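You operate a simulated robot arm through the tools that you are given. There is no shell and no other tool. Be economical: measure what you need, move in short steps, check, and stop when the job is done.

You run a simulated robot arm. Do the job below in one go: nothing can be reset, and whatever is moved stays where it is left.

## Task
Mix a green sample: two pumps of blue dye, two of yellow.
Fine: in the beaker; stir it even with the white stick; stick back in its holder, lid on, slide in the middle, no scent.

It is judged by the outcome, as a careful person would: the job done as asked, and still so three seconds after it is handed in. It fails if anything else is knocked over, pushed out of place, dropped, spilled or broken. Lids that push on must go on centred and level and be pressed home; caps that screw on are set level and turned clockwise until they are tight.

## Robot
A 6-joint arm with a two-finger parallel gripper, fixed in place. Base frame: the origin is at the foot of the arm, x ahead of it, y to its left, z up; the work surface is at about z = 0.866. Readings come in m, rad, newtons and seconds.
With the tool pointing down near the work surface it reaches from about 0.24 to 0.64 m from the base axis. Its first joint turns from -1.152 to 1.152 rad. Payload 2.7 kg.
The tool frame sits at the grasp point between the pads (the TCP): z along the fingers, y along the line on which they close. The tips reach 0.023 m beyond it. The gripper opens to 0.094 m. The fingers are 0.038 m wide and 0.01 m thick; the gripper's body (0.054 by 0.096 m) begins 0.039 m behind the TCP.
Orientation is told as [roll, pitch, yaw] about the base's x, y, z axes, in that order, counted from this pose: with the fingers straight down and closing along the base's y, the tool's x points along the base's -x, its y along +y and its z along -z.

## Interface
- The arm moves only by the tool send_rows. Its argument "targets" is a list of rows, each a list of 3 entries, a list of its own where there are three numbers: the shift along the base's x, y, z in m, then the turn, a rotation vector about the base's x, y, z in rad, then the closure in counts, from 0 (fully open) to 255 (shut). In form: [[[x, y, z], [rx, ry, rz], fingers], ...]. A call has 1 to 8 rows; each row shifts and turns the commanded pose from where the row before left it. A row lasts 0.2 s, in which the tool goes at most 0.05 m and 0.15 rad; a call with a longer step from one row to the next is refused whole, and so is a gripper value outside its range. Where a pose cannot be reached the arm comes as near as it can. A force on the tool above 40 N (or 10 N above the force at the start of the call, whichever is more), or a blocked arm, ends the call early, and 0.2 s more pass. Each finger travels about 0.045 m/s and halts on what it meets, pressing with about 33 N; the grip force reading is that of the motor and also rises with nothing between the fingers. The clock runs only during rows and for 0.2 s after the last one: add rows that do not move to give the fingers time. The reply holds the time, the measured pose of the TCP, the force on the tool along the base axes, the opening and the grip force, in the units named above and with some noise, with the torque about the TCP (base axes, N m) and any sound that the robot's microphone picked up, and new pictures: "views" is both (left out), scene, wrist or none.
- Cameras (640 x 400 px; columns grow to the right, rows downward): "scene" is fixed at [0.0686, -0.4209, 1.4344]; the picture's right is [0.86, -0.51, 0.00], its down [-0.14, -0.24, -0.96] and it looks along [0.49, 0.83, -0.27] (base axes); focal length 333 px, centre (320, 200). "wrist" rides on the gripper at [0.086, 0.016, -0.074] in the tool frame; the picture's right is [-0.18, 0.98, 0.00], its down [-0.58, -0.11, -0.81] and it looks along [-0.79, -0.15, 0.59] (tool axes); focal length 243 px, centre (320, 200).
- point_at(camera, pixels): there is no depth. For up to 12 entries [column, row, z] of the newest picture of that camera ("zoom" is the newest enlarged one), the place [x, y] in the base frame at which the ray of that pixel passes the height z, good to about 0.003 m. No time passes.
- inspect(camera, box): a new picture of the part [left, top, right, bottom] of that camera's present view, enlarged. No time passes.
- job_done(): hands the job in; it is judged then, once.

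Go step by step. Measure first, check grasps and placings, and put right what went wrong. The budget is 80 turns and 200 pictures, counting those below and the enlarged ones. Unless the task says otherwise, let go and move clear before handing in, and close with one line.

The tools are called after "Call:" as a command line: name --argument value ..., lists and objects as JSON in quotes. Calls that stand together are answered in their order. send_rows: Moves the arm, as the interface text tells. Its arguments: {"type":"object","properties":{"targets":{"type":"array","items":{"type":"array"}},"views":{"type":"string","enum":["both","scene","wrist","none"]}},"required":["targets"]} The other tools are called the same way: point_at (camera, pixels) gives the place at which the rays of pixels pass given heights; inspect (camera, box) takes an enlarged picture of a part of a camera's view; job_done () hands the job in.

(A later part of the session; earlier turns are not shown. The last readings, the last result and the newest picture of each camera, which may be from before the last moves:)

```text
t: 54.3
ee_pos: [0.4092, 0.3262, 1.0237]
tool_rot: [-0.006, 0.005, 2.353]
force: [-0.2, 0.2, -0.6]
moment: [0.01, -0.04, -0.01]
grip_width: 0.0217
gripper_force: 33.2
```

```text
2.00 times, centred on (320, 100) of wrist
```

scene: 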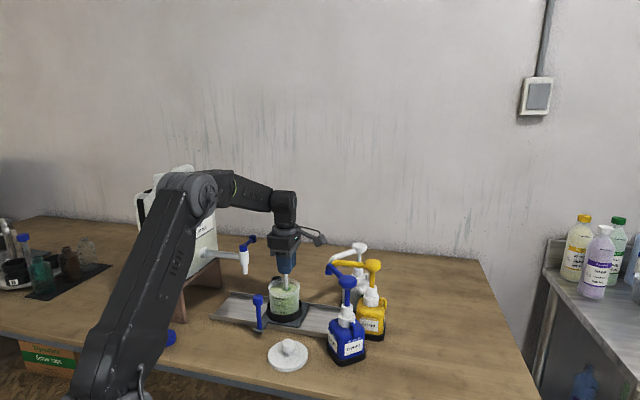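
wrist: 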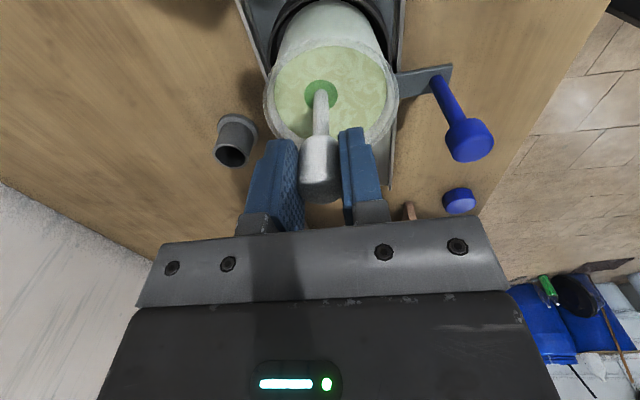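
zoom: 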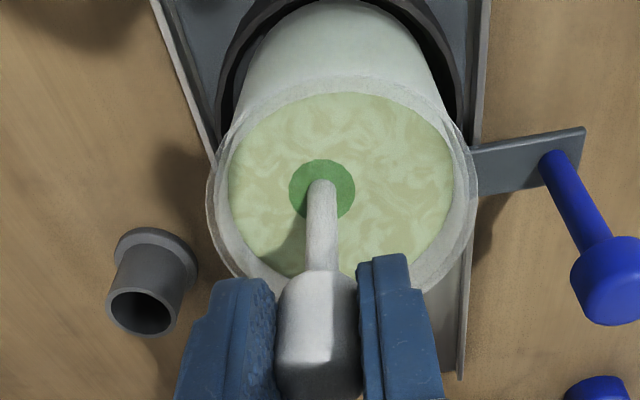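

It's turning green (final colour visible around the stick) but still streaky. More stirring.

Call:
send_rows --targets '[[[-0.0041, 0.0099, 0], [0, 0, 0], 255], [[-0.0099, 0.0041, 0], [0, 0, 0], 255], [[-0.0099, -0.0041, 0], [0, 0, 0], 255], [[-0.0041, -0.0099, 0], [0, 0, 0], 255], [[0.0041, -0.0099, 0], [0, 0, 0], 255], [[0.0099, -0.0041, 0], [0, 0, 0], 255], [[0.0099, 0.0041, 0], [0, 0, 0], 255], [[0.0041, 0.0099, 0], [0, 0, 0], 255]]' --views "none"

Call:
send_rows --targets '[[[-0.0041, 0.0099, 0], [0, 0, 0], 255], [[-0.0099, 0.0041, 0], [0, 0, 0], 255], [[-0.0099, -0.0041, 0], [0, 0, 0], 255], [[-0.0041, -0.0099, 0], [0, 0, 0], 255], [[0.0041, -0.0099, 0], [0, 0, 0], 255], [[0.0099, -0.0041, 0], [0, 0, 0], 255], [[0.0099, 0.0041, 0], [0, 0, 0], 255], [[0.0041, 0.0099, 0], [0, 0, 0], 255]]' --views "none"

Call:
send_rows --targets '[[[-0.0041, 0.0099, 0], [0, 0, 0], 255], [[-0.0099, 0.0041, 0], [0, 0, 0], 255], [[-0.0099, -0.0041, 0], [0, 0, 0], 255], [[-0.0041, -0.0099, 0], [0, 0, 0], 255], [[0.0041, -0.0099, 0], [0, 0, 0], 255], [[0.0099, -0.0041, 0], [0, 0, 0], 255], [[0.0099, 0.0041, 0], [0, 0, 0], 255], [[0.0041, 0.0099, 0], [0, 0, 0], 255]]' --views "none"

Call:
inspect --camera "wrist" --box '[200, 0, 440, 200]'

```text
t: 56.1
ee_pos: [0.4083, 0.3265, 1.0266]
tool_rot: [-0.004, 0.003, 2.353]
force: [-0.3, 0.0, 0.5]
moment: [0.02, 0.0, -0.01]
grip_width: 0.0218
gripper_force: 33.2
```

```text
t: 57.9
ee_pos: [0.4077, 0.3261, 1.0249]
tool_rot: [-0.006, 0.004, 2.354]
force: [0.1, -0.5, -0.4]
moment: [0.03, 0.0, 0.03]
grip_width: 0.0219
gripper_force: 33.1
```

```text
t: 59.7
ee_pos: [0.4083, 0.3274, 1.0252]
tool_rot: [-0.006, 0.004, 2.354]
force: [0.2, 0.3, -0.1]
moment: [-0.06, -0.03, -0.03]
grip_width: 0.0219
gripper_force: 32.7
```

```text
2.00 times, centred on (320, 100) of wrist
```

zoom: 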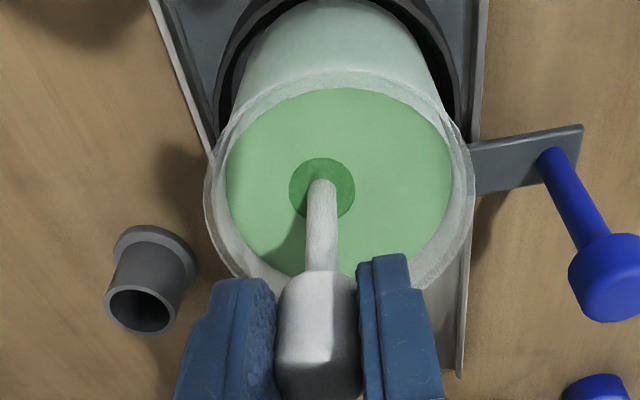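

The sample is now evenly green. I'll do two more turns for good measure, then return to centre.

Call:
send_rows --targets '[[[-0.0041, 0.0099, 0], [0, 0, 0], 255], [[-0.0099, 0.0041, 0], [0, 0, 0], 255], [[-0.0099, -0.0041, 0], [0, 0, 0], 255], [[-0.0041, -0.0099, 0], [0, 0, 0], 255], [[0.0041, -0.0099, 0], [0, 0, 0], 255], [[0.0099, -0.0041, 0], [0, 0, 0], 255], [[0.0099, 0.0041, 0], [0, 0, 0], 255], [[0.0041, 0.0099, 0], [0, 0, 0], 255]]' --views "none"

Call:
send_rows --targets '[[[-0.0041, 0.0099, 0], [0, 0, 0], 255], [[-0.0099, 0.0041, 0], [0, 0, 0], 255], [[-0.0099, -0.0041, 0], [0, 0, 0], 255], [[-0.0041, -0.0099, 0], [0, 0, 0], 255], [[0.0041, -0.0099, 0], [0, 0, 0], 255], [[0.0099, -0.0041, 0], [0, 0, 0], 255], [[0.0099, 0.0041, 0], [0, 0, 0], 255], [[0.0041, 0.0099, 0], [0, 0, 0], 255]]' --views "none"

Call:
send_rows --targets '[[[-0.014, 0, 0], [0, 0, 0], 255], [[0, 0, 0], [0, 0, 0], 255], [[0, 0, 0.03], [0, 0, 0], 255], [[0, 0, 0.03], [0, 0, 0], 255], [[0, 0, 0.03], [0, 0, 0], 255], [[0, 0, 0], [0, 0, 0], 255], [[0, 0, 0], [0, 0, 0], 255]]' --views "both"

Call:
inspect --camera "wrist" --box '[200, 0, 440, 200]'

Call:
inspect --camera "scene" --box '[220, 200, 340, 320]'

```text
t: 61.5
ee_pos: [0.4071, 0.3283, 1.0252]
tool_rot: [-0.006, 0.004, 2.353]
force: [0.0, 0.6, -0.8]
moment: [-0.01, 0.0, -0.03]
grip_width: 0.0217
gripper_force: 33.1
```

```text
t: 63.3
ee_pos: [0.4074, 0.3265, 1.0249]
tool_rot: [-0.005, 0.004, 2.356]
force: [-1.0, -1.4, 0.0]
moment: [-0.01, 0.0, -0.02]
grip_width: 0.0215
gripper_force: 33.0
```

```text
t: 64.9
ee_pos: [0.3934, 0.3269, 1.1157]
tool_rot: [-0.006, 0.003, 2.353]
force: [-0.1, -0.5, -0.3]
moment: [0.01, -0.05, 0.01]
grip_width: 0.0217
gripper_force: 32.4
```

scene: 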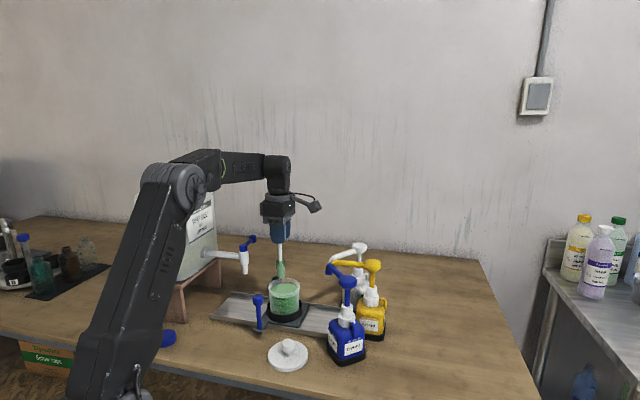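
wrist: 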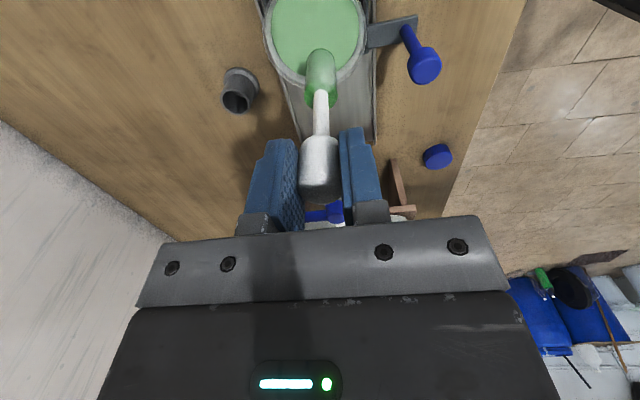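

```text
2.00 times, centred on (320, 100) of wrist
```

zoom: 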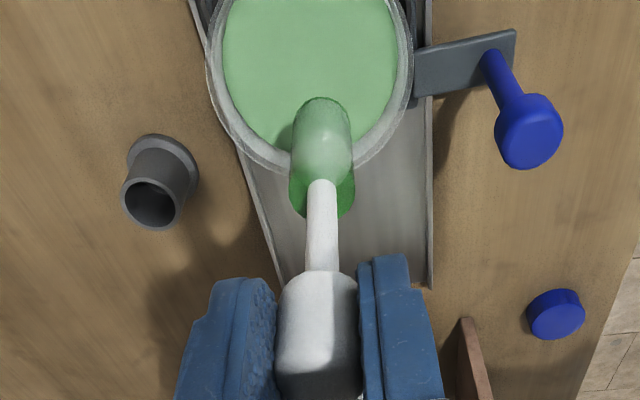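

```text
3.33 times, centred on (280, 260) of scene
```

zoom: 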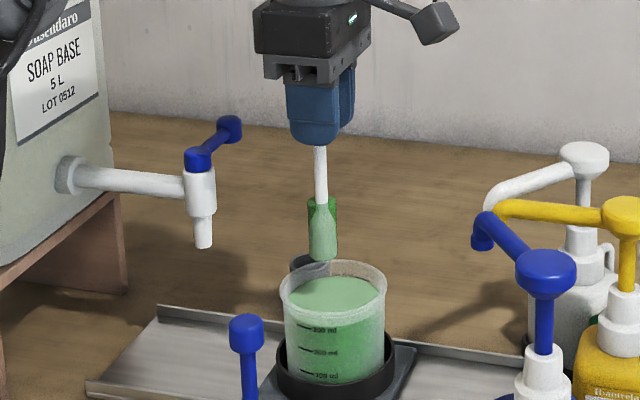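

The stirred sample is even. The stick's wet end still carries liquid, so I'll hold it over the beaker to drain.

Call:
send_rows --targets '[[[0, 0, 0], [0, 0, 0], 255], [[0, 0, 0], [0, 0, 0], 255], [[0, 0, 0], [0, 0, 0], 255], [[0, 0, 0], [0, 0, 0], 255], [[0, 0, 0], [0, 0, 0], 255], [[0, 0, 0], [0, 0, 0], 255], [[0, 0, 0], [0, 0, 0], 255], [[0, 0, 0], [0, 0, 0], 255]]' --views "none"

Call:
send_rows --targets '[[[0, 0, 0], [0, 0, 0], 255], [[0, 0, 0], [0, 0, 0], 255], [[0, 0, 0], [0, 0, 0], 255], [[0, 0, 0], [0, 0, 0], 255], [[0, 0, 0], [0, 0, 0], 255], [[0, 0, 0], [0, 0, 0], 255], [[0, 0, 0], [0, 0, 0], 255], [[0, 0, 0], [0, 0, 0], 255]]' --views "none"

Call:
inspect --camera "scene" --box '[220, 200, 340, 320]'

```text
t: 66.7
ee_pos: [0.3939, 0.3276, 1.1158]
tool_rot: [-0.006, 0.005, 2.355]
force: [0.1, -0.4, -0.8]
moment: [0.0, 0.01, -0.04]
grip_width: 0.0221
gripper_force: 33.0
```

```text
t: 68.5
ee_pos: [0.3944, 0.3268, 1.1151]
tool_rot: [-0.005, 0.003, 2.354]
force: [0.7, -0.1, -0.6]
moment: [0.03, -0.01, 0.01]
grip_width: 0.0217
gripper_force: 33.1
```

```text
3.33 times, centred on (280, 260) of scene
```

zoom: 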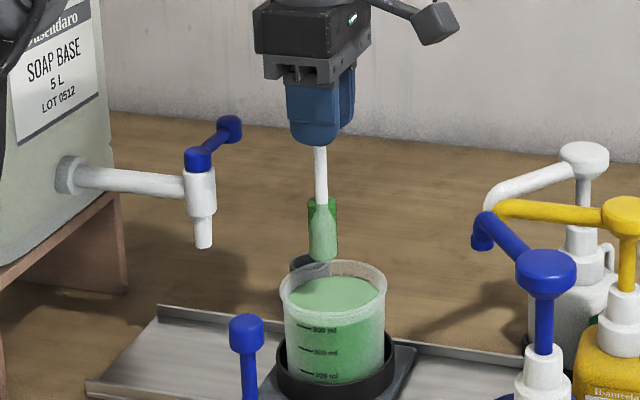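

The coating is static with no drips. I'll return to the holder by retracing the lift path with the same tilt.

Call:
send_rows --targets '[[[0.004, 0.025, 0], [0, 0, 0], 255], [[0.005, 0.025, 0], [0, 0, 0], 255], [[0.005, 0.025, 0], [0.04, -0.04, 0], 255], [[0.0043, 0.0216, -0.002], [0.04, -0.04, 0], 255], [[0.006, 0.012, -0.02], [0, 0, 0], 255], [[0, 0, 0], [0, 0, 0], 255]]' --views "both"

Call:
inspect --camera "scene" --box '[220, 200, 340, 320]'

Call:
inspect --camera "wrist" --box '[200, 0, 440, 200]'

```text
t: 69.9
ee_pos: [0.418, 0.4342, 1.0932]
tool_rot: [-0.119, 0.002, 2.357]
force: [0.1, 0.1, 0.1]
moment: [0.03, -0.06, 0.0]
grip_width: 0.0219
gripper_force: 33.1
```

scene: 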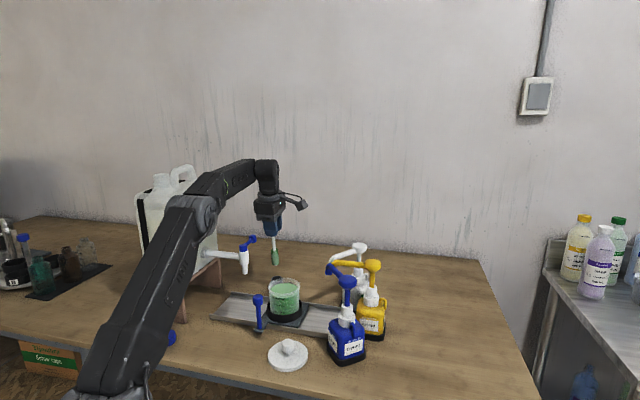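
wrist: 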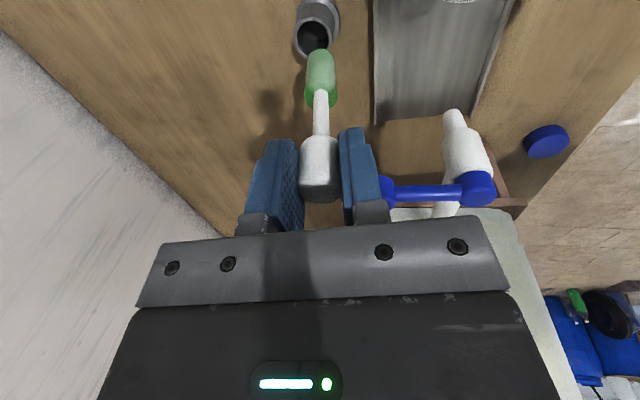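

```text
3.33 times, centred on (280, 260) of scene
```

zoom: 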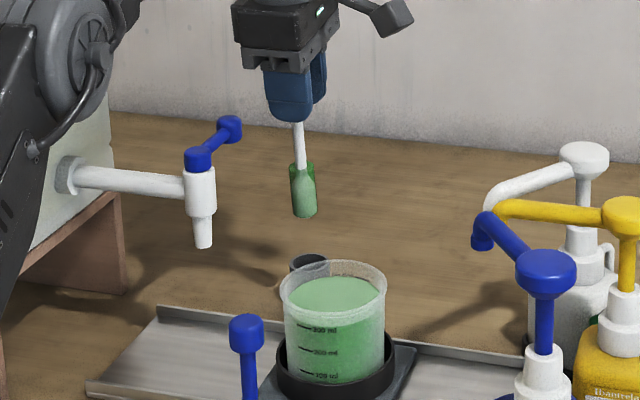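

```text
2.00 times, centred on (320, 100) of wrist
```

zoom: 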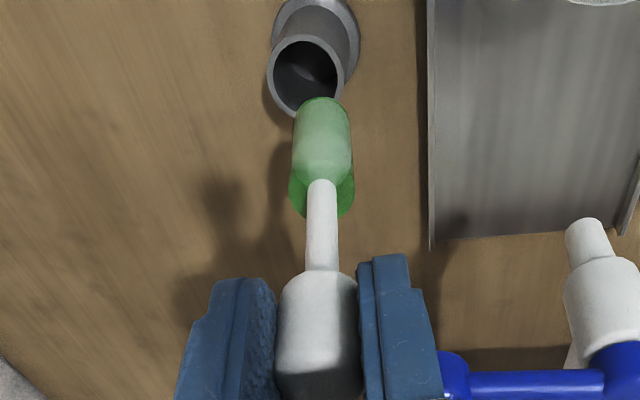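

Call:
send_rows --targets '[[[0.0065, 0.0135, -0.0215], [0, 0, 0], 255], [[0, 0, 0], [0, 0, 0], 255]]' --views "none"

Call:
inspect --camera "scene" --box '[240, 220, 320, 300]'

Call:
inspect --camera "wrist" --box '[240, 0, 400, 130]'

```text
t: 70.5
ee_pos: [0.4236, 0.4491, 1.0711]
tool_rot: [-0.119, 0.003, 2.353]
force: [-0.1, -0.6, 0.0]
moment: [0.0, 0.01, 0.03]
grip_width: 0.0219
gripper_force: 32.5
```

```text
5.00 times, centred on (280, 260) of scene
```

zoom: 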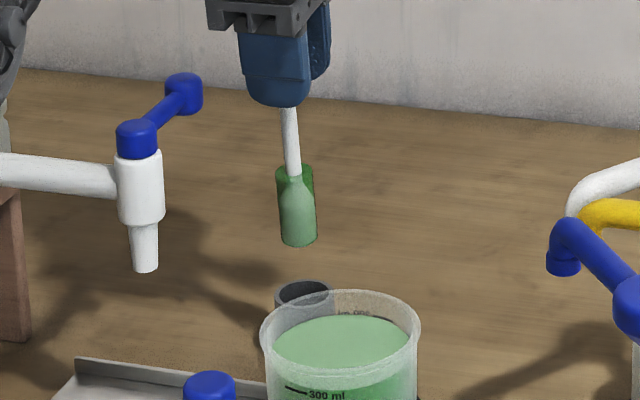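

```text
3.08 times, centred on (320, 65) of wrist
```

zoom: 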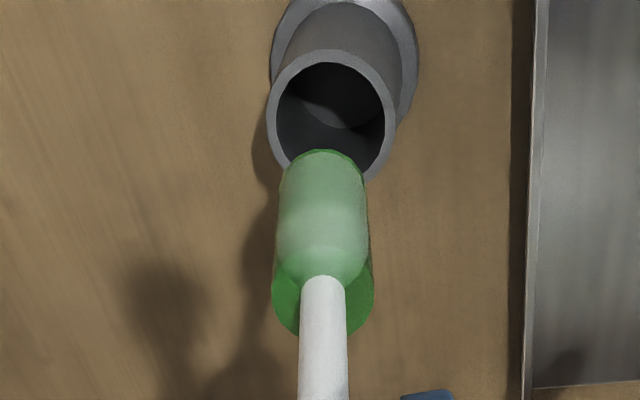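

Call:
point_at --camera "scene" --pixels '[[275.8, 267.8, 0.943], [276.8, 278.4, 0.908], [276.8, 278.4, 0.902]]'

Call:
point_at --camera "wrist" --pixels '[[321, 57, 0.943], [323.2, 38.4, 0.908], [323.2, 38.4, 0.902]]'

```text
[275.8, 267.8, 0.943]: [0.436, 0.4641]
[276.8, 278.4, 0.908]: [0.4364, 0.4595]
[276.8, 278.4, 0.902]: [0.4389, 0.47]
```

```text
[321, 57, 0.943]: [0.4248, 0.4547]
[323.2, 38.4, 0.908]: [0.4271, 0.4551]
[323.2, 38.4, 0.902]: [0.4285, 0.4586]
```

The stick tip lines up with the holder opening within about 3 mm in both views. I'll insert, un-tilting gradually.

Call:
send_rows --targets '[[[0.0025, 0.0025, -0.014], [-0.01, 0.01, 0], 255], [[0.0022, 0.002, -0.012], [-0.014, 0.014, 0], 255], [[0.0022, 0.002, -0.012], [-0.014, 0.014, 0], 255], [[0.002, 0.0017, -0.01], [-0.012, 0.012, 0], 255], [[0, 0, 0], [0, 0, 0], 255]]' --views "none"

Call:
inspect --camera "scene" --box '[240, 220, 320, 300]'

Call:
inspect --camera "wrist" --box '[200, 0, 440, 200]'

```text
t: 71.7
ee_pos: [0.4344, 0.4565, 1.0228]
tool_rot: [-0.048, 0.003, 2.352]
force: [-0.2, -0.4, -0.3]
moment: [0.02, 0.0, 0.01]
grip_width: 0.0219
gripper_force: 32.9
```

```text
5.00 times, centred on (280, 260) of scene
```

zoom: 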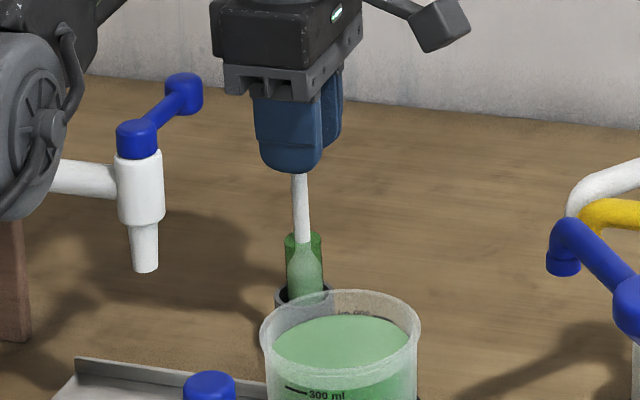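

```text
2.00 times, centred on (320, 100) of wrist
```

zoom: 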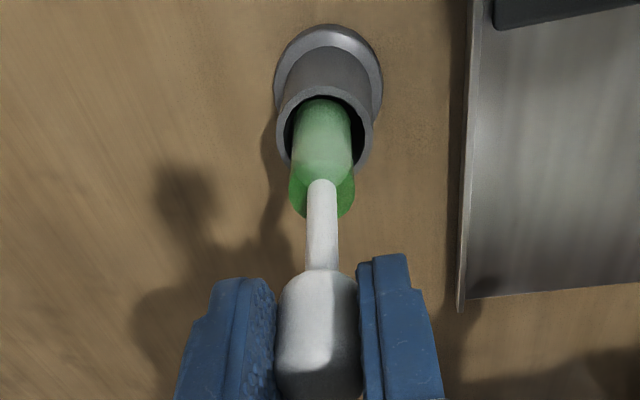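

It's going in cleanly. I'll finish lowering to the original height.

Call:
send_rows --targets '[[[0.001, 0.0015, -0.009], [-0.01, 0.01, 0], 255], [[0.001, 0.0015, -0.009], [-0.01, 0.01, 0], 255], [[0.0007, 0.001, -0.0065], [-0.01, 0.01, 0], 255], [[0, 0, 0], [0, 0, 0], 255]]' --views "none"

Call:
inspect --camera "scene" --box '[240, 220, 320, 300]'

Call:
inspect --camera "wrist" --box '[200, 0, 440, 200]'

```text
t: 72.7
ee_pos: [0.436, 0.4609, 0.9982]
tool_rot: [-0.007, 0.005, 2.354]
force: [0.1, 0.6, -0.7]
moment: [0.0, 0.0, -0.01]
grip_width: 0.0223
gripper_force: 33.3
```

```text
5.00 times, centred on (280, 260) of scene
```

zoom: 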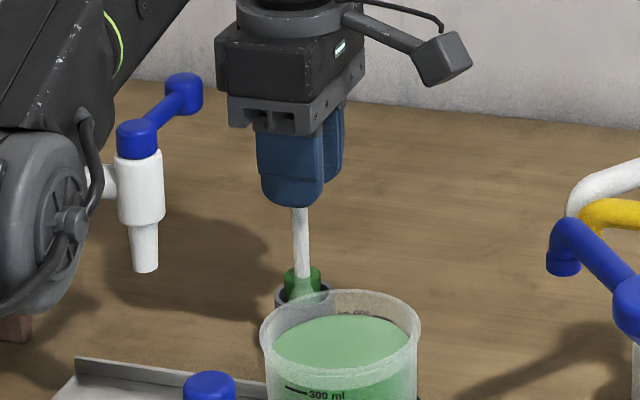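

```text
2.00 times, centred on (320, 100) of wrist
```

zoom: 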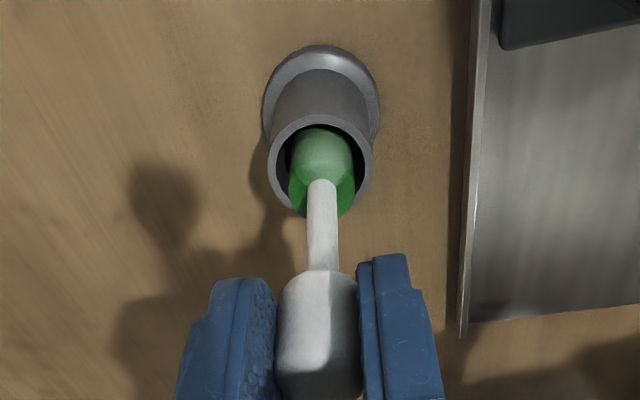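

The stick is at its original depth. I'll lower 1.5 mm, open the fingers, and back up.

Call:
send_rows --targets '[[[0, 0, -0.0015], [0, 0, 0], 255], [[0, 0, 0], [0, 0, 0], 160], [[0, 0, 0], [0, 0, 0], 80], [[0, 0, 0], [0, 0, 0], 60], [[0, 0, 0], [0, 0, 0], 60], [[-0.001, -0.001, 0.015], [0, 0, 0], 60], [[-0.003, -0.003, 0.02], [0, 0, 0], 60], [[-0.003, -0.003, 0.02], [0, 0, 0], 60]]' --views "both"

Call:
inspect --camera "scene" --box '[240, 220, 320, 300]'

```text
t: 74.5
ee_pos: [0.4268, 0.4499, 1.0516]
tool_rot: [-0.007, 0.003, 2.354]
force: [0.6, -0.4, 0.2]
moment: [-0.01, -0.01, 0.02]
grip_width: 0.072
gripper_force: 0.0
out of reach, approached as far as the arm can: row 6
```

scene: 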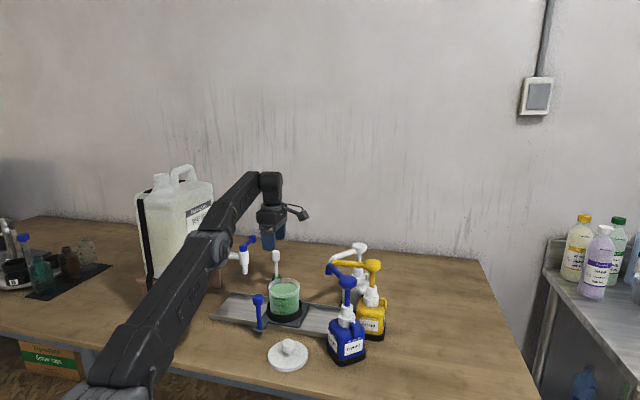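
wrist: 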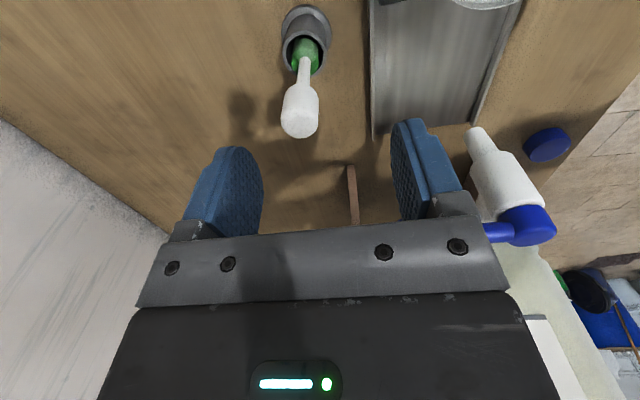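

```text
5.00 times, centred on (280, 260) of scene
```

zoom: 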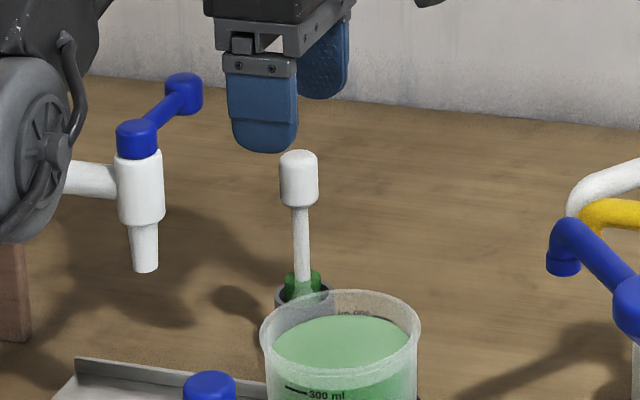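

The stick stands in its holder, released. I'll rise, turn back, and head above the lid.

Call:
send_rows --targets '[[[-0.01, -0.01, 0.03], [0, 0, 0], 60], [[-0.01, -0.02, 0.03], [0, 0, 0], 60], [[-0.01, -0.04, 0.0], [0, 0, -0.15], 60], [[-0.01, -0.04, 0.0], [0, 0, -0.15], 60], [[-0.01, -0.04, 0], [0, 0, -0.15], 60], [[-0.01, -0.04, 0], [0, 0, -0.15], 60], [[-0.01, -0.04, 0], [0, 0, -0.15], 60], [[-0.01, -0.033, 0], [0, 0, -0.15], 60]]' --views "none"

Call:
send_rows --targets '[[[0, 0, 0], [0, 0, -0.15], 100], [[0, 0, 0], [0, 0, -0.15], 120], [[0, 0, 0], [0, 0, -0.15], 120], [[0, 0, 0], [0, 0, -0.15], 120], [[0, 0, 0], [0, 0, -0.07], 120], [[0, 0, -0.02], [0, 0, 0], 120], [[0, 0, 0], [0, 0, 0], 120]]' --views "both"

Call:
inspect --camera "scene" --box '[200, 220, 400, 380]'

```text
t: 76.3
ee_pos: [0.3464, 0.1879, 1.1109]
tool_rot: [-0.005, 0.002, 1.453]
force: [-0.1, -0.5, -0.3]
moment: [0.03, -0.01, -0.01]
grip_width: 0.072
gripper_force: 0.1
```

```text
t: 77.9
ee_pos: [0.3473, 0.1887, 1.0924]
tool_rot: [-0.006, 0.002, 0.783]
force: [0.4, -0.2, 0.1]
moment: [-0.02, -0.02, 0.01]
grip_width: 0.0497
gripper_force: 0.1
```

scene: 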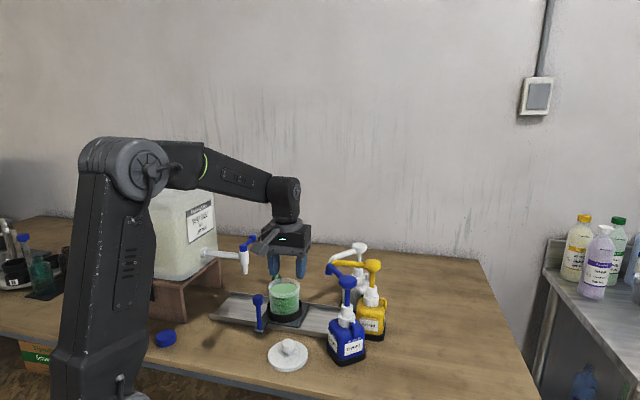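
wrist: 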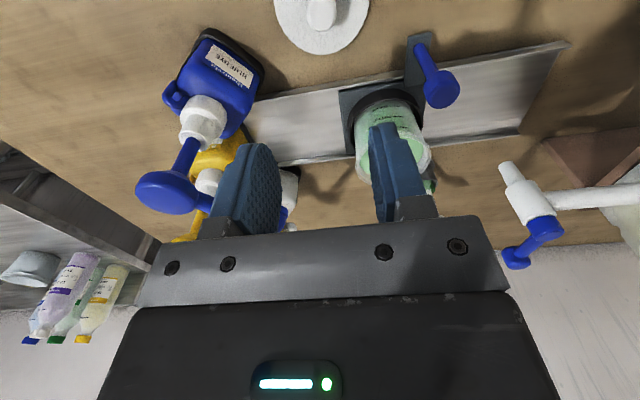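

```text
2.50 times, centred on (300, 300) of scene
```

zoom: 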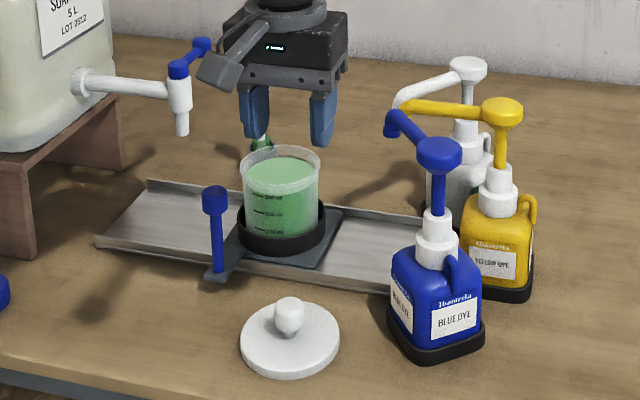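

Call:
point_at --camera "scene" --pixels '[[288, 340.5, 0.9], [288, 340.5, 0.91], [288, 340.5, 0.92], [288.5, 356, 0.872]]'

Call:
point_at --camera "wrist" --pixels '[[322, 14, 0.9], [322, 14, 0.91], [322, 14, 0.92], [321, 8, 0.872], [275, 8, 0.872], [369, 8, 0.872], [326, 54, 0.872]]'

Call:
inspect --camera "wrist" --box '[240, 0, 480, 160]'

```text
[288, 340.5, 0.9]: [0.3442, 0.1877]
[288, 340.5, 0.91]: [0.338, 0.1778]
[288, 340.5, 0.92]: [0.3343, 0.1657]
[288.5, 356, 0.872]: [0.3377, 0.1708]
```

```text
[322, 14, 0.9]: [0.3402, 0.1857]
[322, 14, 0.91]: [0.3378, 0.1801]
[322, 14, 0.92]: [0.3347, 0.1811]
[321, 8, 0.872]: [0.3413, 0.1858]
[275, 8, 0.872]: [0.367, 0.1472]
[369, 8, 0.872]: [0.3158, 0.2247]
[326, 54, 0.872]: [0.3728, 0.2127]
```

```text
2.50 times, centred on (360, 80) of wrist
```

zoom: 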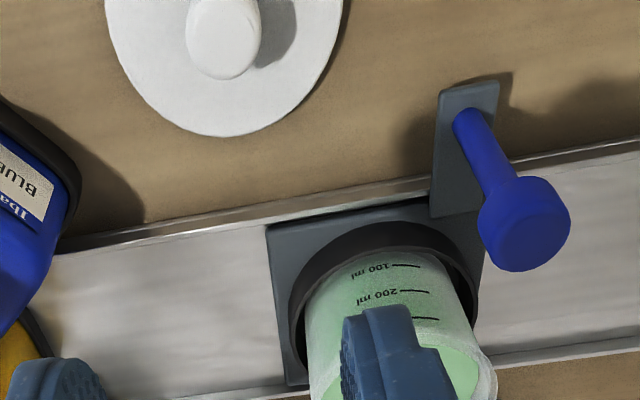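

The knob top is near (0.340, 0.183, 0.905). I'll back up slightly and lower for a full view of the lid.

Call:
send_rows --targets '[[[-0.03, -0.03, 0], [0, 0, 0], 120], [[-0.005, -0.005, -0.02], [0.004, 0, 0], 120], [[0, 0, 0], [0, 0, 0], 120]]' --views "wrist"

Call:
inspect --camera "wrist" --box '[220, 0, 420, 140]'

```text
t: 78.7
ee_pos: [0.3115, 0.1544, 1.0708]
tool_rot: [-0.001, 0.0, 0.783]
force: [-1.0, 0.1, -0.7]
moment: [0.02, 0.01, -0.04]
grip_width: 0.0496
gripper_force: 0.0
```

wrist: 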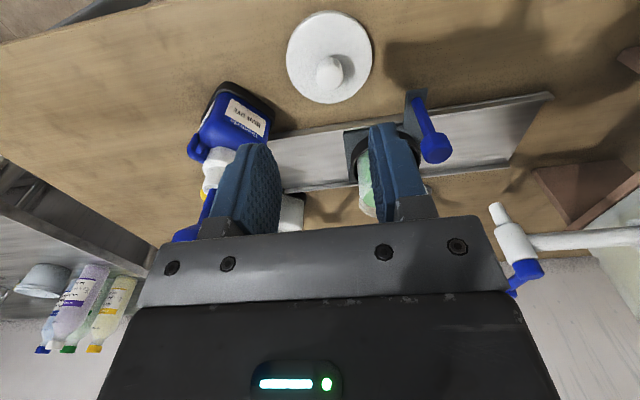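

```text
2.86 times, centred on (320, 70) of wrist
```

zoom: 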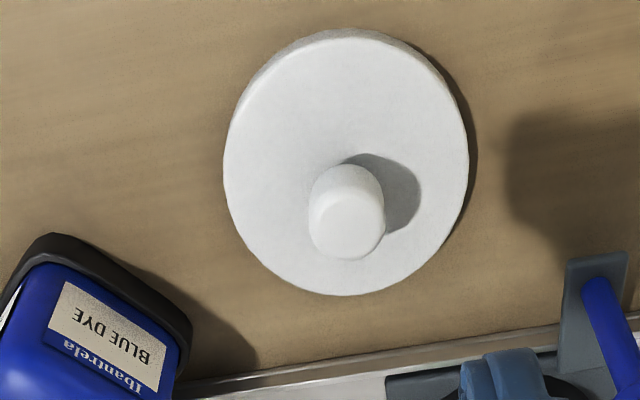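

Call:
point_at --camera "zoom" --pixels '[[346, 166, 0.878], [346, 38, 0.878], [346, 295, 0.878], [223, 160, 0.878], [468, 160, 0.878], [348, 228, 0.9], [348, 228, 0.905], [348, 228, 0.91]]'

```text
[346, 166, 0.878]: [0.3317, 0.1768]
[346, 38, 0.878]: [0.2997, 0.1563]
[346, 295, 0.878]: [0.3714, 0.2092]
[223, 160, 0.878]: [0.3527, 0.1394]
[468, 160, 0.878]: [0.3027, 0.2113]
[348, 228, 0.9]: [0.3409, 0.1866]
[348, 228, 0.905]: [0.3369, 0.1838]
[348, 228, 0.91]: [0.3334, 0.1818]
```

The lid centre is (0.336, 0.183), and knob and disc agree. I'll move over it and descend.

Call:
send_rows --targets '[[[0.0245, 0.0286, 0], [0, 0, 0], 120], [[0, 0, -0.045], [0, 0, 0], 120], [[0, 0, -0.045], [0, 0, 0], 120], [[0, 0, -0.03], [0, 0, 0], 120], [[0, 0, 0], [0, 0, 0], 120]]' --views "both"

Call:
inspect --camera "scene" --box '[230, 280, 350, 380]'

```text
t: 79.9
ee_pos: [0.3358, 0.1837, 0.9487]
tool_rot: [-0.001, 0.001, 0.783]
force: [0.0, -0.3, -0.3]
moment: [0.0, -0.03, -0.05]
grip_width: 0.0497
gripper_force: 0.0
```

scene: 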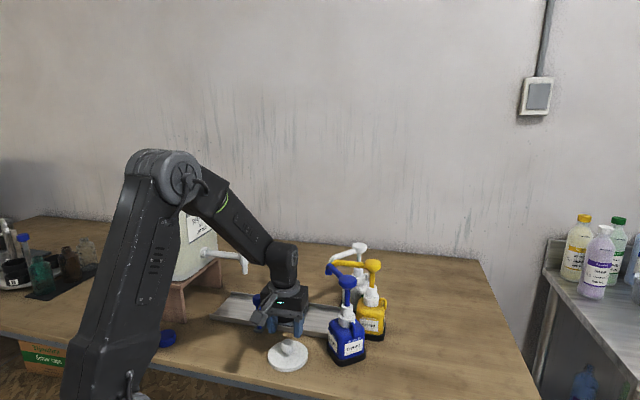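
wrist: 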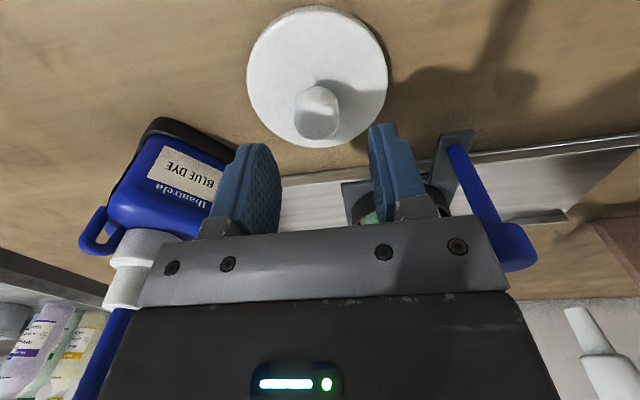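

```text
4.00 times, centred on (290, 330) of scene
```

zoom: 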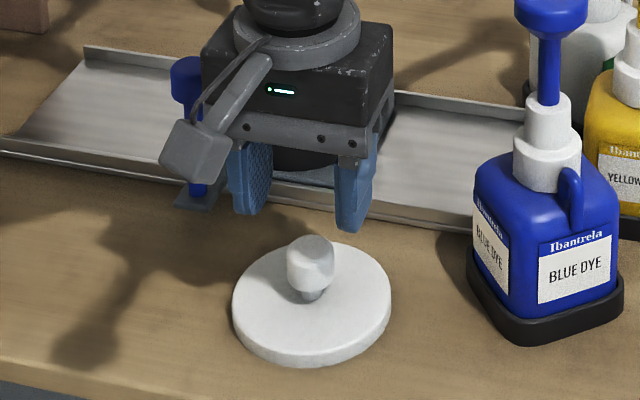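

The knob is centred below the fingers. I'll descend around it and grip.

Call:
send_rows --targets '[[[0, 0, -0.02], [0, 0, 0], 120], [[0, 0, -0.014], [0, 0, 0], 120], [[0, 0, -0.006], [0, 0, 0], 120], [[0, 0, 0], [0, 0, 0], 120]]' --views "none"

Call:
inspect --camera "wrist" --box '[180, 0, 480, 240]'

Call:
inspect --camera "scene" --box '[230, 280, 350, 380]'

```text
t: 80.9
ee_pos: [0.3367, 0.1838, 0.9117]
tool_rot: [-0.003, -0.001, 0.784]
force: [0.1, -0.1, -0.7]
moment: [0.01, 0.0, 0.0]
grip_width: 0.0495
gripper_force: 0.0
```

```text
1.67 times, centred on (330, 120) of wrist
```

zoom: 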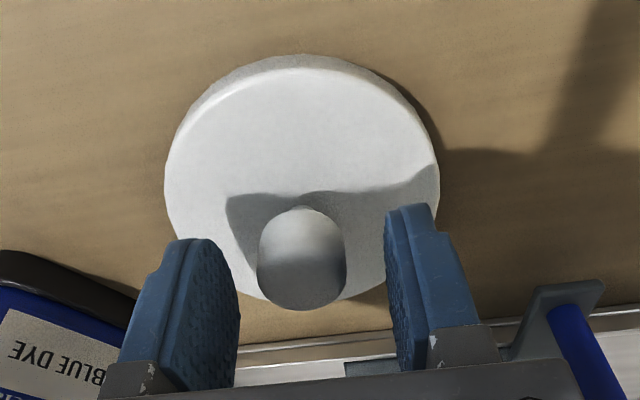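

```text
4.00 times, centred on (290, 330) of scene
```

zoom: 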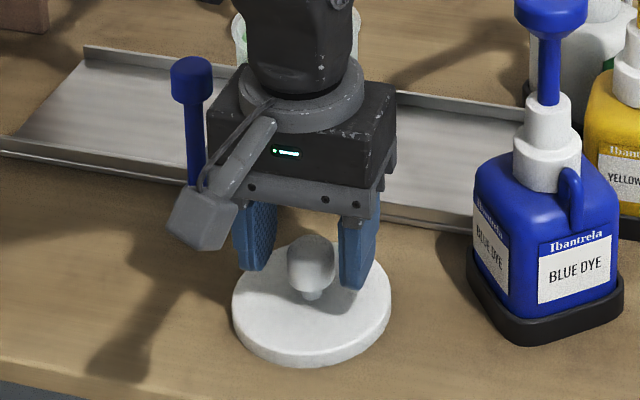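

The fingers straddle the knob. I'll lower 3 mm and close.

Call:
send_rows --targets '[[[0, 0, -0.003], [0, 0, 0], 140], [[0, 0, 0], [0, 0, 0], 170], [[0, 0, 0], [0, 0, 0], 200], [[0, 0, 0], [0, 0, 0], 255], [[0, 0, 0], [0, 0, 0], 255]]' --views "none"

Call:
inspect --camera "wrist" --box '[180, 0, 480, 240]'

Call:
inspect --camera "scene" --box '[230, 280, 350, 380]'

```text
t: 82.1
ee_pos: [0.337, 0.182, 0.9097]
tool_rot: [-0.001, 0.001, 0.783]
force: [0.2, -1.6, 3.1]
moment: [0.01, 0.0, -0.03]
grip_width: 0.0249
gripper_force: 33.4
```

```text
1.67 times, centred on (330, 120) of wrist
```

zoom: 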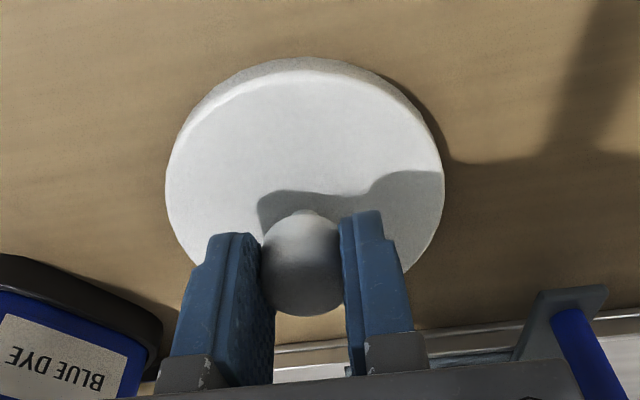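

```text
4.00 times, centred on (290, 330) of scene
```

zoom: 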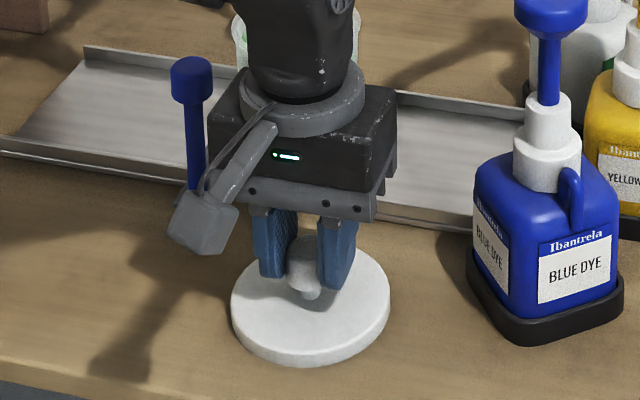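

The knob is gripped (0.025 m). I'll lift the lid and move to a spot left of the beaker where both cameras can see the rim.

Call:
send_rows --targets '[[[0, 0, 0.03], [0, 0, 0], 255], [[0, 0, 0.045], [0, 0, 0], 255], [[0, 0, 0.045], [0, 0, 0], 255], [[0, 0, 0.045], [0, 0, 0], 255], [[-0.012, 0.045, 0], [0, 0, 0], 255], [[-0.012, 0.045, 0], [0, 0, 0], 255], [[-0.012, 0.045, 0], [0, 0, 0], 255], [[0, 0.02, 0], [0, 0, 0], 255]]' --views "both"

Call:
inspect --camera "scene" --box '[240, 260, 330, 330]'

Call:
inspect --camera "wrist" --box '[160, 0, 400, 160]'

```text
t: 83.9
ee_pos: [0.3001, 0.3394, 1.0754]
tool_rot: [-0.001, -0.001, 0.785]
force: [0.1, 0.4, 0.3]
moment: [-0.01, 0.02, 0.0]
grip_width: 0.0246
gripper_force: 33.1
```

scene: 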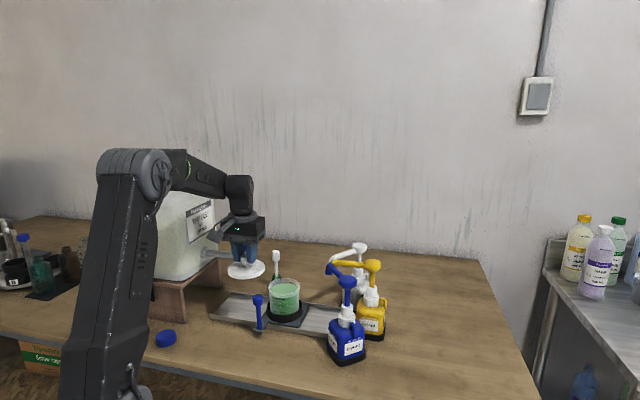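
wrist: 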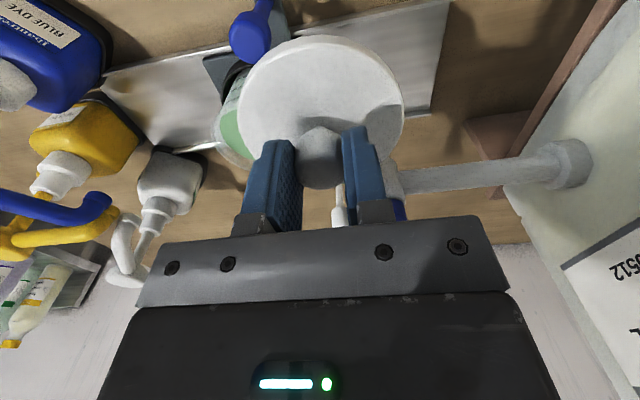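

```text
5.71 times, centred on (285, 295) of scene
```

zoom: 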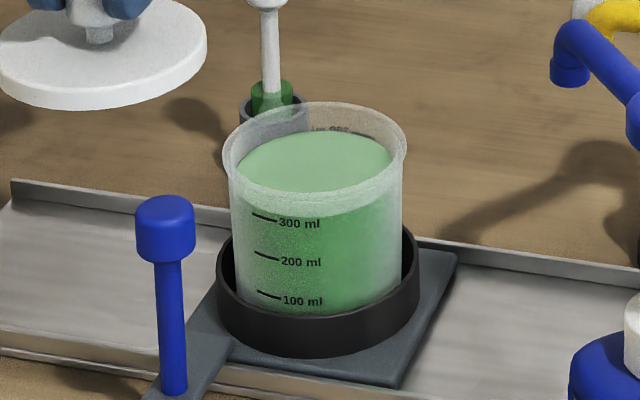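

```text
2.50 times, centred on (280, 80) of wrist
```

zoom: 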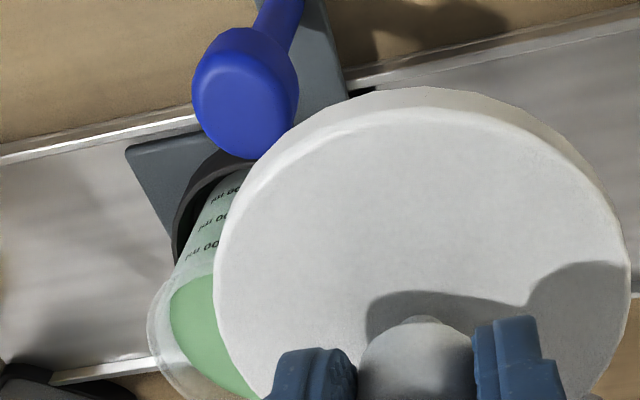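

The lid still hides part of the rim in the wrist view. I'll rise and shift further left (above the tap's height) to measure the rim fully.

Call:
send_rows --targets '[[[0, 0, 0.045], [0, 0, 0], 255], [[0, 0, 0.035], [0, 0, 0], 255], [[-0.025, 0.03, 0], [0, 0, 0], 255], [[-0.02, 0.03, 0], [0, 0, 0], 255], [[0, 0, 0], [0, 0, 0], 255]]' --views "wrist"

Call:
inspect --camera "wrist" --box '[140, 0, 300, 140]'

Call:
point_at --camera "scene" --pixels '[[284.1, 286.2, 0.95], [284.1, 286.2, 0.957], [284.1, 286.2, 0.965], [267.8, 286.2, 0.957], [300.4, 286.2, 0.957]]'

```text
t: 85.1
ee_pos: [0.2557, 0.3999, 1.157]
tool_rot: [-0.002, 0.001, 0.784]
force: [0.6, -0.5, 0.5]
moment: [-0.02, -0.01, 0.02]
grip_width: 0.0248
gripper_force: 33.1
```

wrist: 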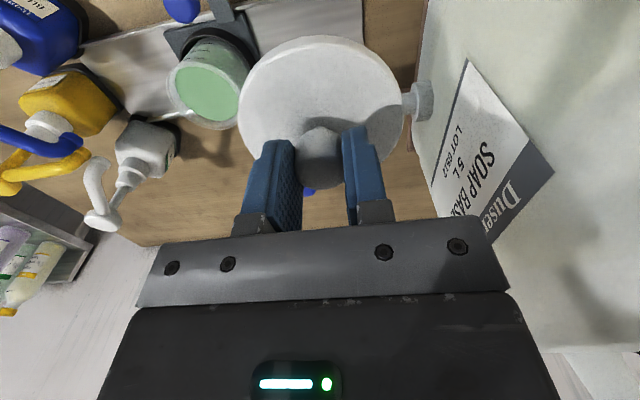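

```text
2.86 times, centred on (220, 70) of wrist
```

zoom: 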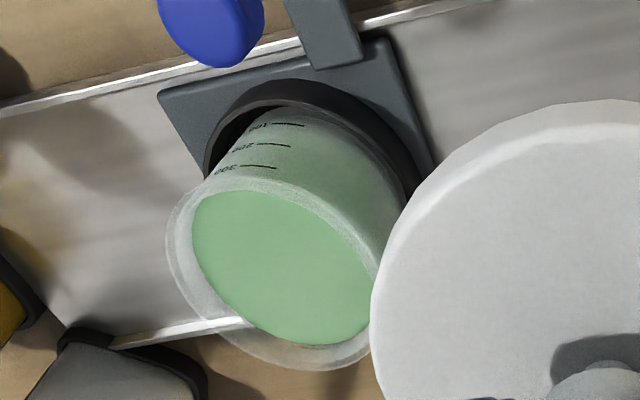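

```text
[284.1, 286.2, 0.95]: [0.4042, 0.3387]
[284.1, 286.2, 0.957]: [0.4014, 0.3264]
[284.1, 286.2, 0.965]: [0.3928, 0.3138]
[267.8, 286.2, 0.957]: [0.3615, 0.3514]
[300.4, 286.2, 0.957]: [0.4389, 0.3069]
```

Call:
point_at --camera "zoom" --pixels '[[275, 272, 0.957], [275, 272, 0.95], [166, 235, 0.957], [384, 308, 0.957], [235, 178, 0.957], [305, 370, 0.957], [190, 195, 0.957], [360, 350, 0.957]]'

```text
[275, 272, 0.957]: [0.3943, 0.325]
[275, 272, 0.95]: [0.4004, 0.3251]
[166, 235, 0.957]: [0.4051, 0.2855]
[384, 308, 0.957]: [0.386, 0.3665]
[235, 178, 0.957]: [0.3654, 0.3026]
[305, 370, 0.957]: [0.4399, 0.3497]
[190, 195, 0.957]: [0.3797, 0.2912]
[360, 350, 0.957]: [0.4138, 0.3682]
```

The rim centre averages (0.399, 0.327). I'll check the lid's centre relative to the TCP in this wrist view.

Call:
point_at --camera "wrist" --pixels '[[238, 105, 1.125], [404, 108, 1.125], [320, 42, 1.125], [320, 36, 1.115]]'

Call:
inspect --camera "scene" --box '[180, 200, 300, 300]'

```text
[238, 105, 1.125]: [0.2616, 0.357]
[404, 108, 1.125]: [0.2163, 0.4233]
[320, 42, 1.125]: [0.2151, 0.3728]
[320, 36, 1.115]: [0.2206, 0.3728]
```

```text
4.00 times, centred on (240, 250) of scene
```

zoom: 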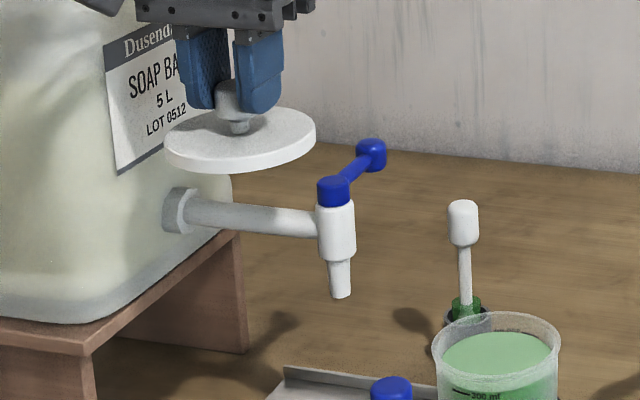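

Call:
point_at --camera "zoom" --pixels '[[240, 138, 1.125], [240, 138, 1.12], [240, 150, 1.115], [496, 358, 0.957]]'

Call:
send_rows --targets '[[[0.03, -0.015, 0], [0, 0, 0], 255], [[0.04, -0.02, 0], [0, 0, 0], 255], [[0.04, -0.02, -0.02], [0, 0, 0], 255], [[0.0333, -0.0179, -0.03], [0, 0, 0], 255], [[0, 0, -0.045], [0, 0, 0], 255], [[0, 0, 0], [0, 0, 0], 255]]' --views "both"

Call:
inspect --camera "scene" --box '[240, 240, 330, 330]'

Call:
inspect --camera "wrist" --box '[200, 0, 440, 180]'

```text
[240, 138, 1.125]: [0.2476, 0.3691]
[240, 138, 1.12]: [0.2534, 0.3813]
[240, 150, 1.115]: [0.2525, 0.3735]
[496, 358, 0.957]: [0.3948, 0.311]
```

```text
t: 86.5
ee_pos: [0.3988, 0.3269, 1.0607]
tool_rot: [-0.001, 0.0, 0.787]
force: [0.0, -0.2, 0.2]
moment: [0.01, 0.02, 0.01]
grip_width: 0.0245
gripper_force: 33.2
```

scene: 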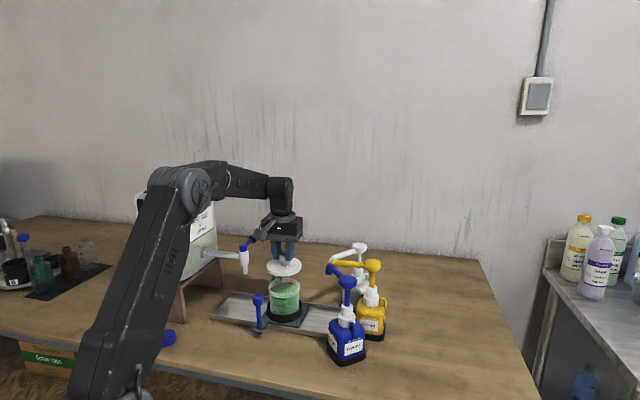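
wrist: 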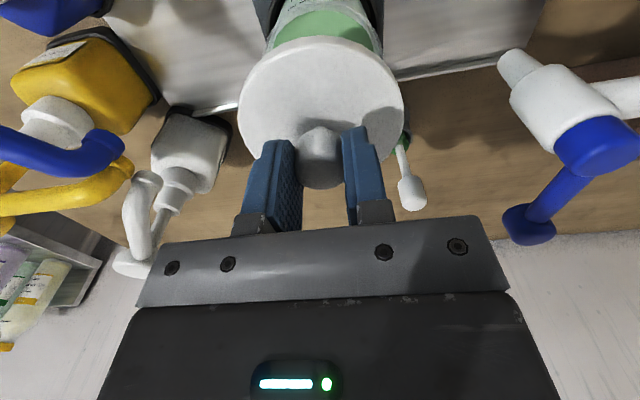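

```text
4.44 times, centred on (285, 285) of scene
```

zoom: 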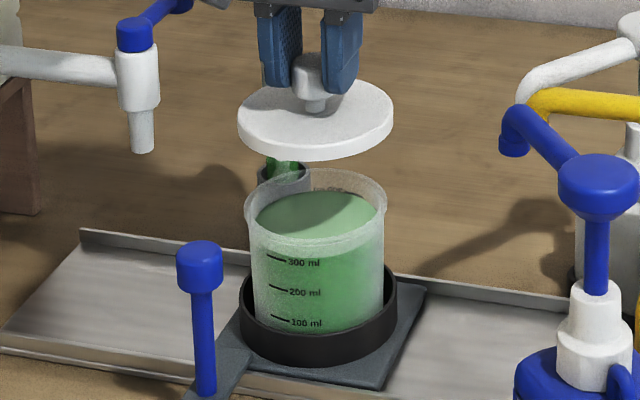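

```text
2.22 times, centred on (320, 90) of wrist
```

zoom: 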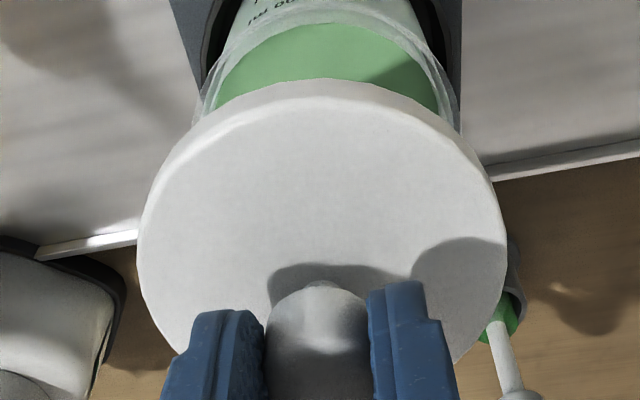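

Call:
point_at --camera "zoom" --pixels '[[196, 105, 0.957], [461, 110, 0.957], [330, 10, 0.957], [138, 235, 1.022], [508, 235, 1.022], [323, 85, 1.022], [323, 85, 1.017]]'

Call:
point_at --camera "scene" --pixels '[[284, 268, 1.022], [284, 271.5, 1.017], [283.9, 286.5, 0.957]]'

```text
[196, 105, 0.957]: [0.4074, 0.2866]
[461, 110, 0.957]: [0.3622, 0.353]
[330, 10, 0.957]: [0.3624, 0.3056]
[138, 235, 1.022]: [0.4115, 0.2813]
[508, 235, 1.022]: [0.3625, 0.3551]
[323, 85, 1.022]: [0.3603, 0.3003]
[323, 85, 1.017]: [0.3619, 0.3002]
```

```text
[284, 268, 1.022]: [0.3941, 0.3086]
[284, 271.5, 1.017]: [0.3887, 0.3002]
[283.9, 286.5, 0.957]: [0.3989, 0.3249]
```

The lid sits about 2.5 mm too far along +slide relative to the rim in both views. I'll correct that and descend to just above the rim.

Call:
send_rows --targets '[[[-0.0018, 0.0018, -0.02], [0, 0, 0], 255], [[0, 0, -0.02], [0, 0, 0], 255], [[0, 0, -0.01], [0, 0, 0], 255], [[0, 0, 0], [0, 0, 0], 255]]' --views "none"

Call:
inspect --camera "scene" --box '[240, 250, 330, 340]'

Call:
inspect --camera "wrist" --box '[200, 0, 440, 180]'

```text
t: 87.5
ee_pos: [0.398, 0.327, 1.0089]
tool_rot: [-0.001, 0.001, 0.784]
force: [0.3, 0.0, 0.1]
moment: [0.02, 0.0, 0.0]
grip_width: 0.0248
gripper_force: 32.4
```

```text
4.44 times, centred on (285, 295) of scene
```

zoom: 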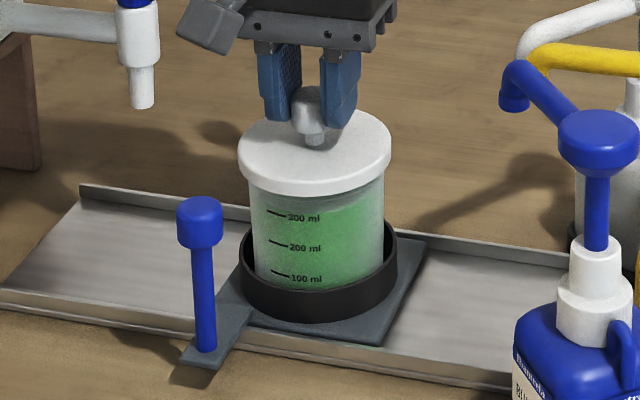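

```text
2.22 times, centred on (320, 90) of wrist
```

zoom: 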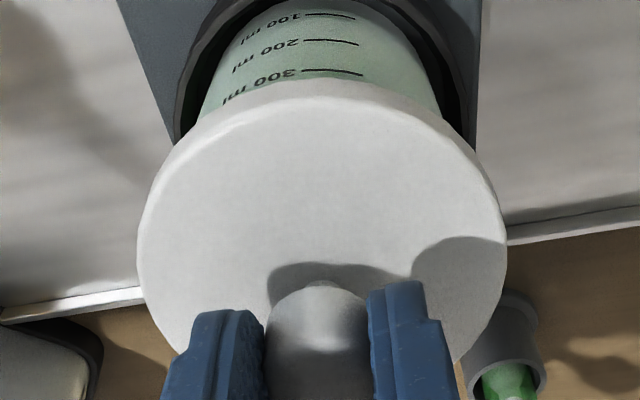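

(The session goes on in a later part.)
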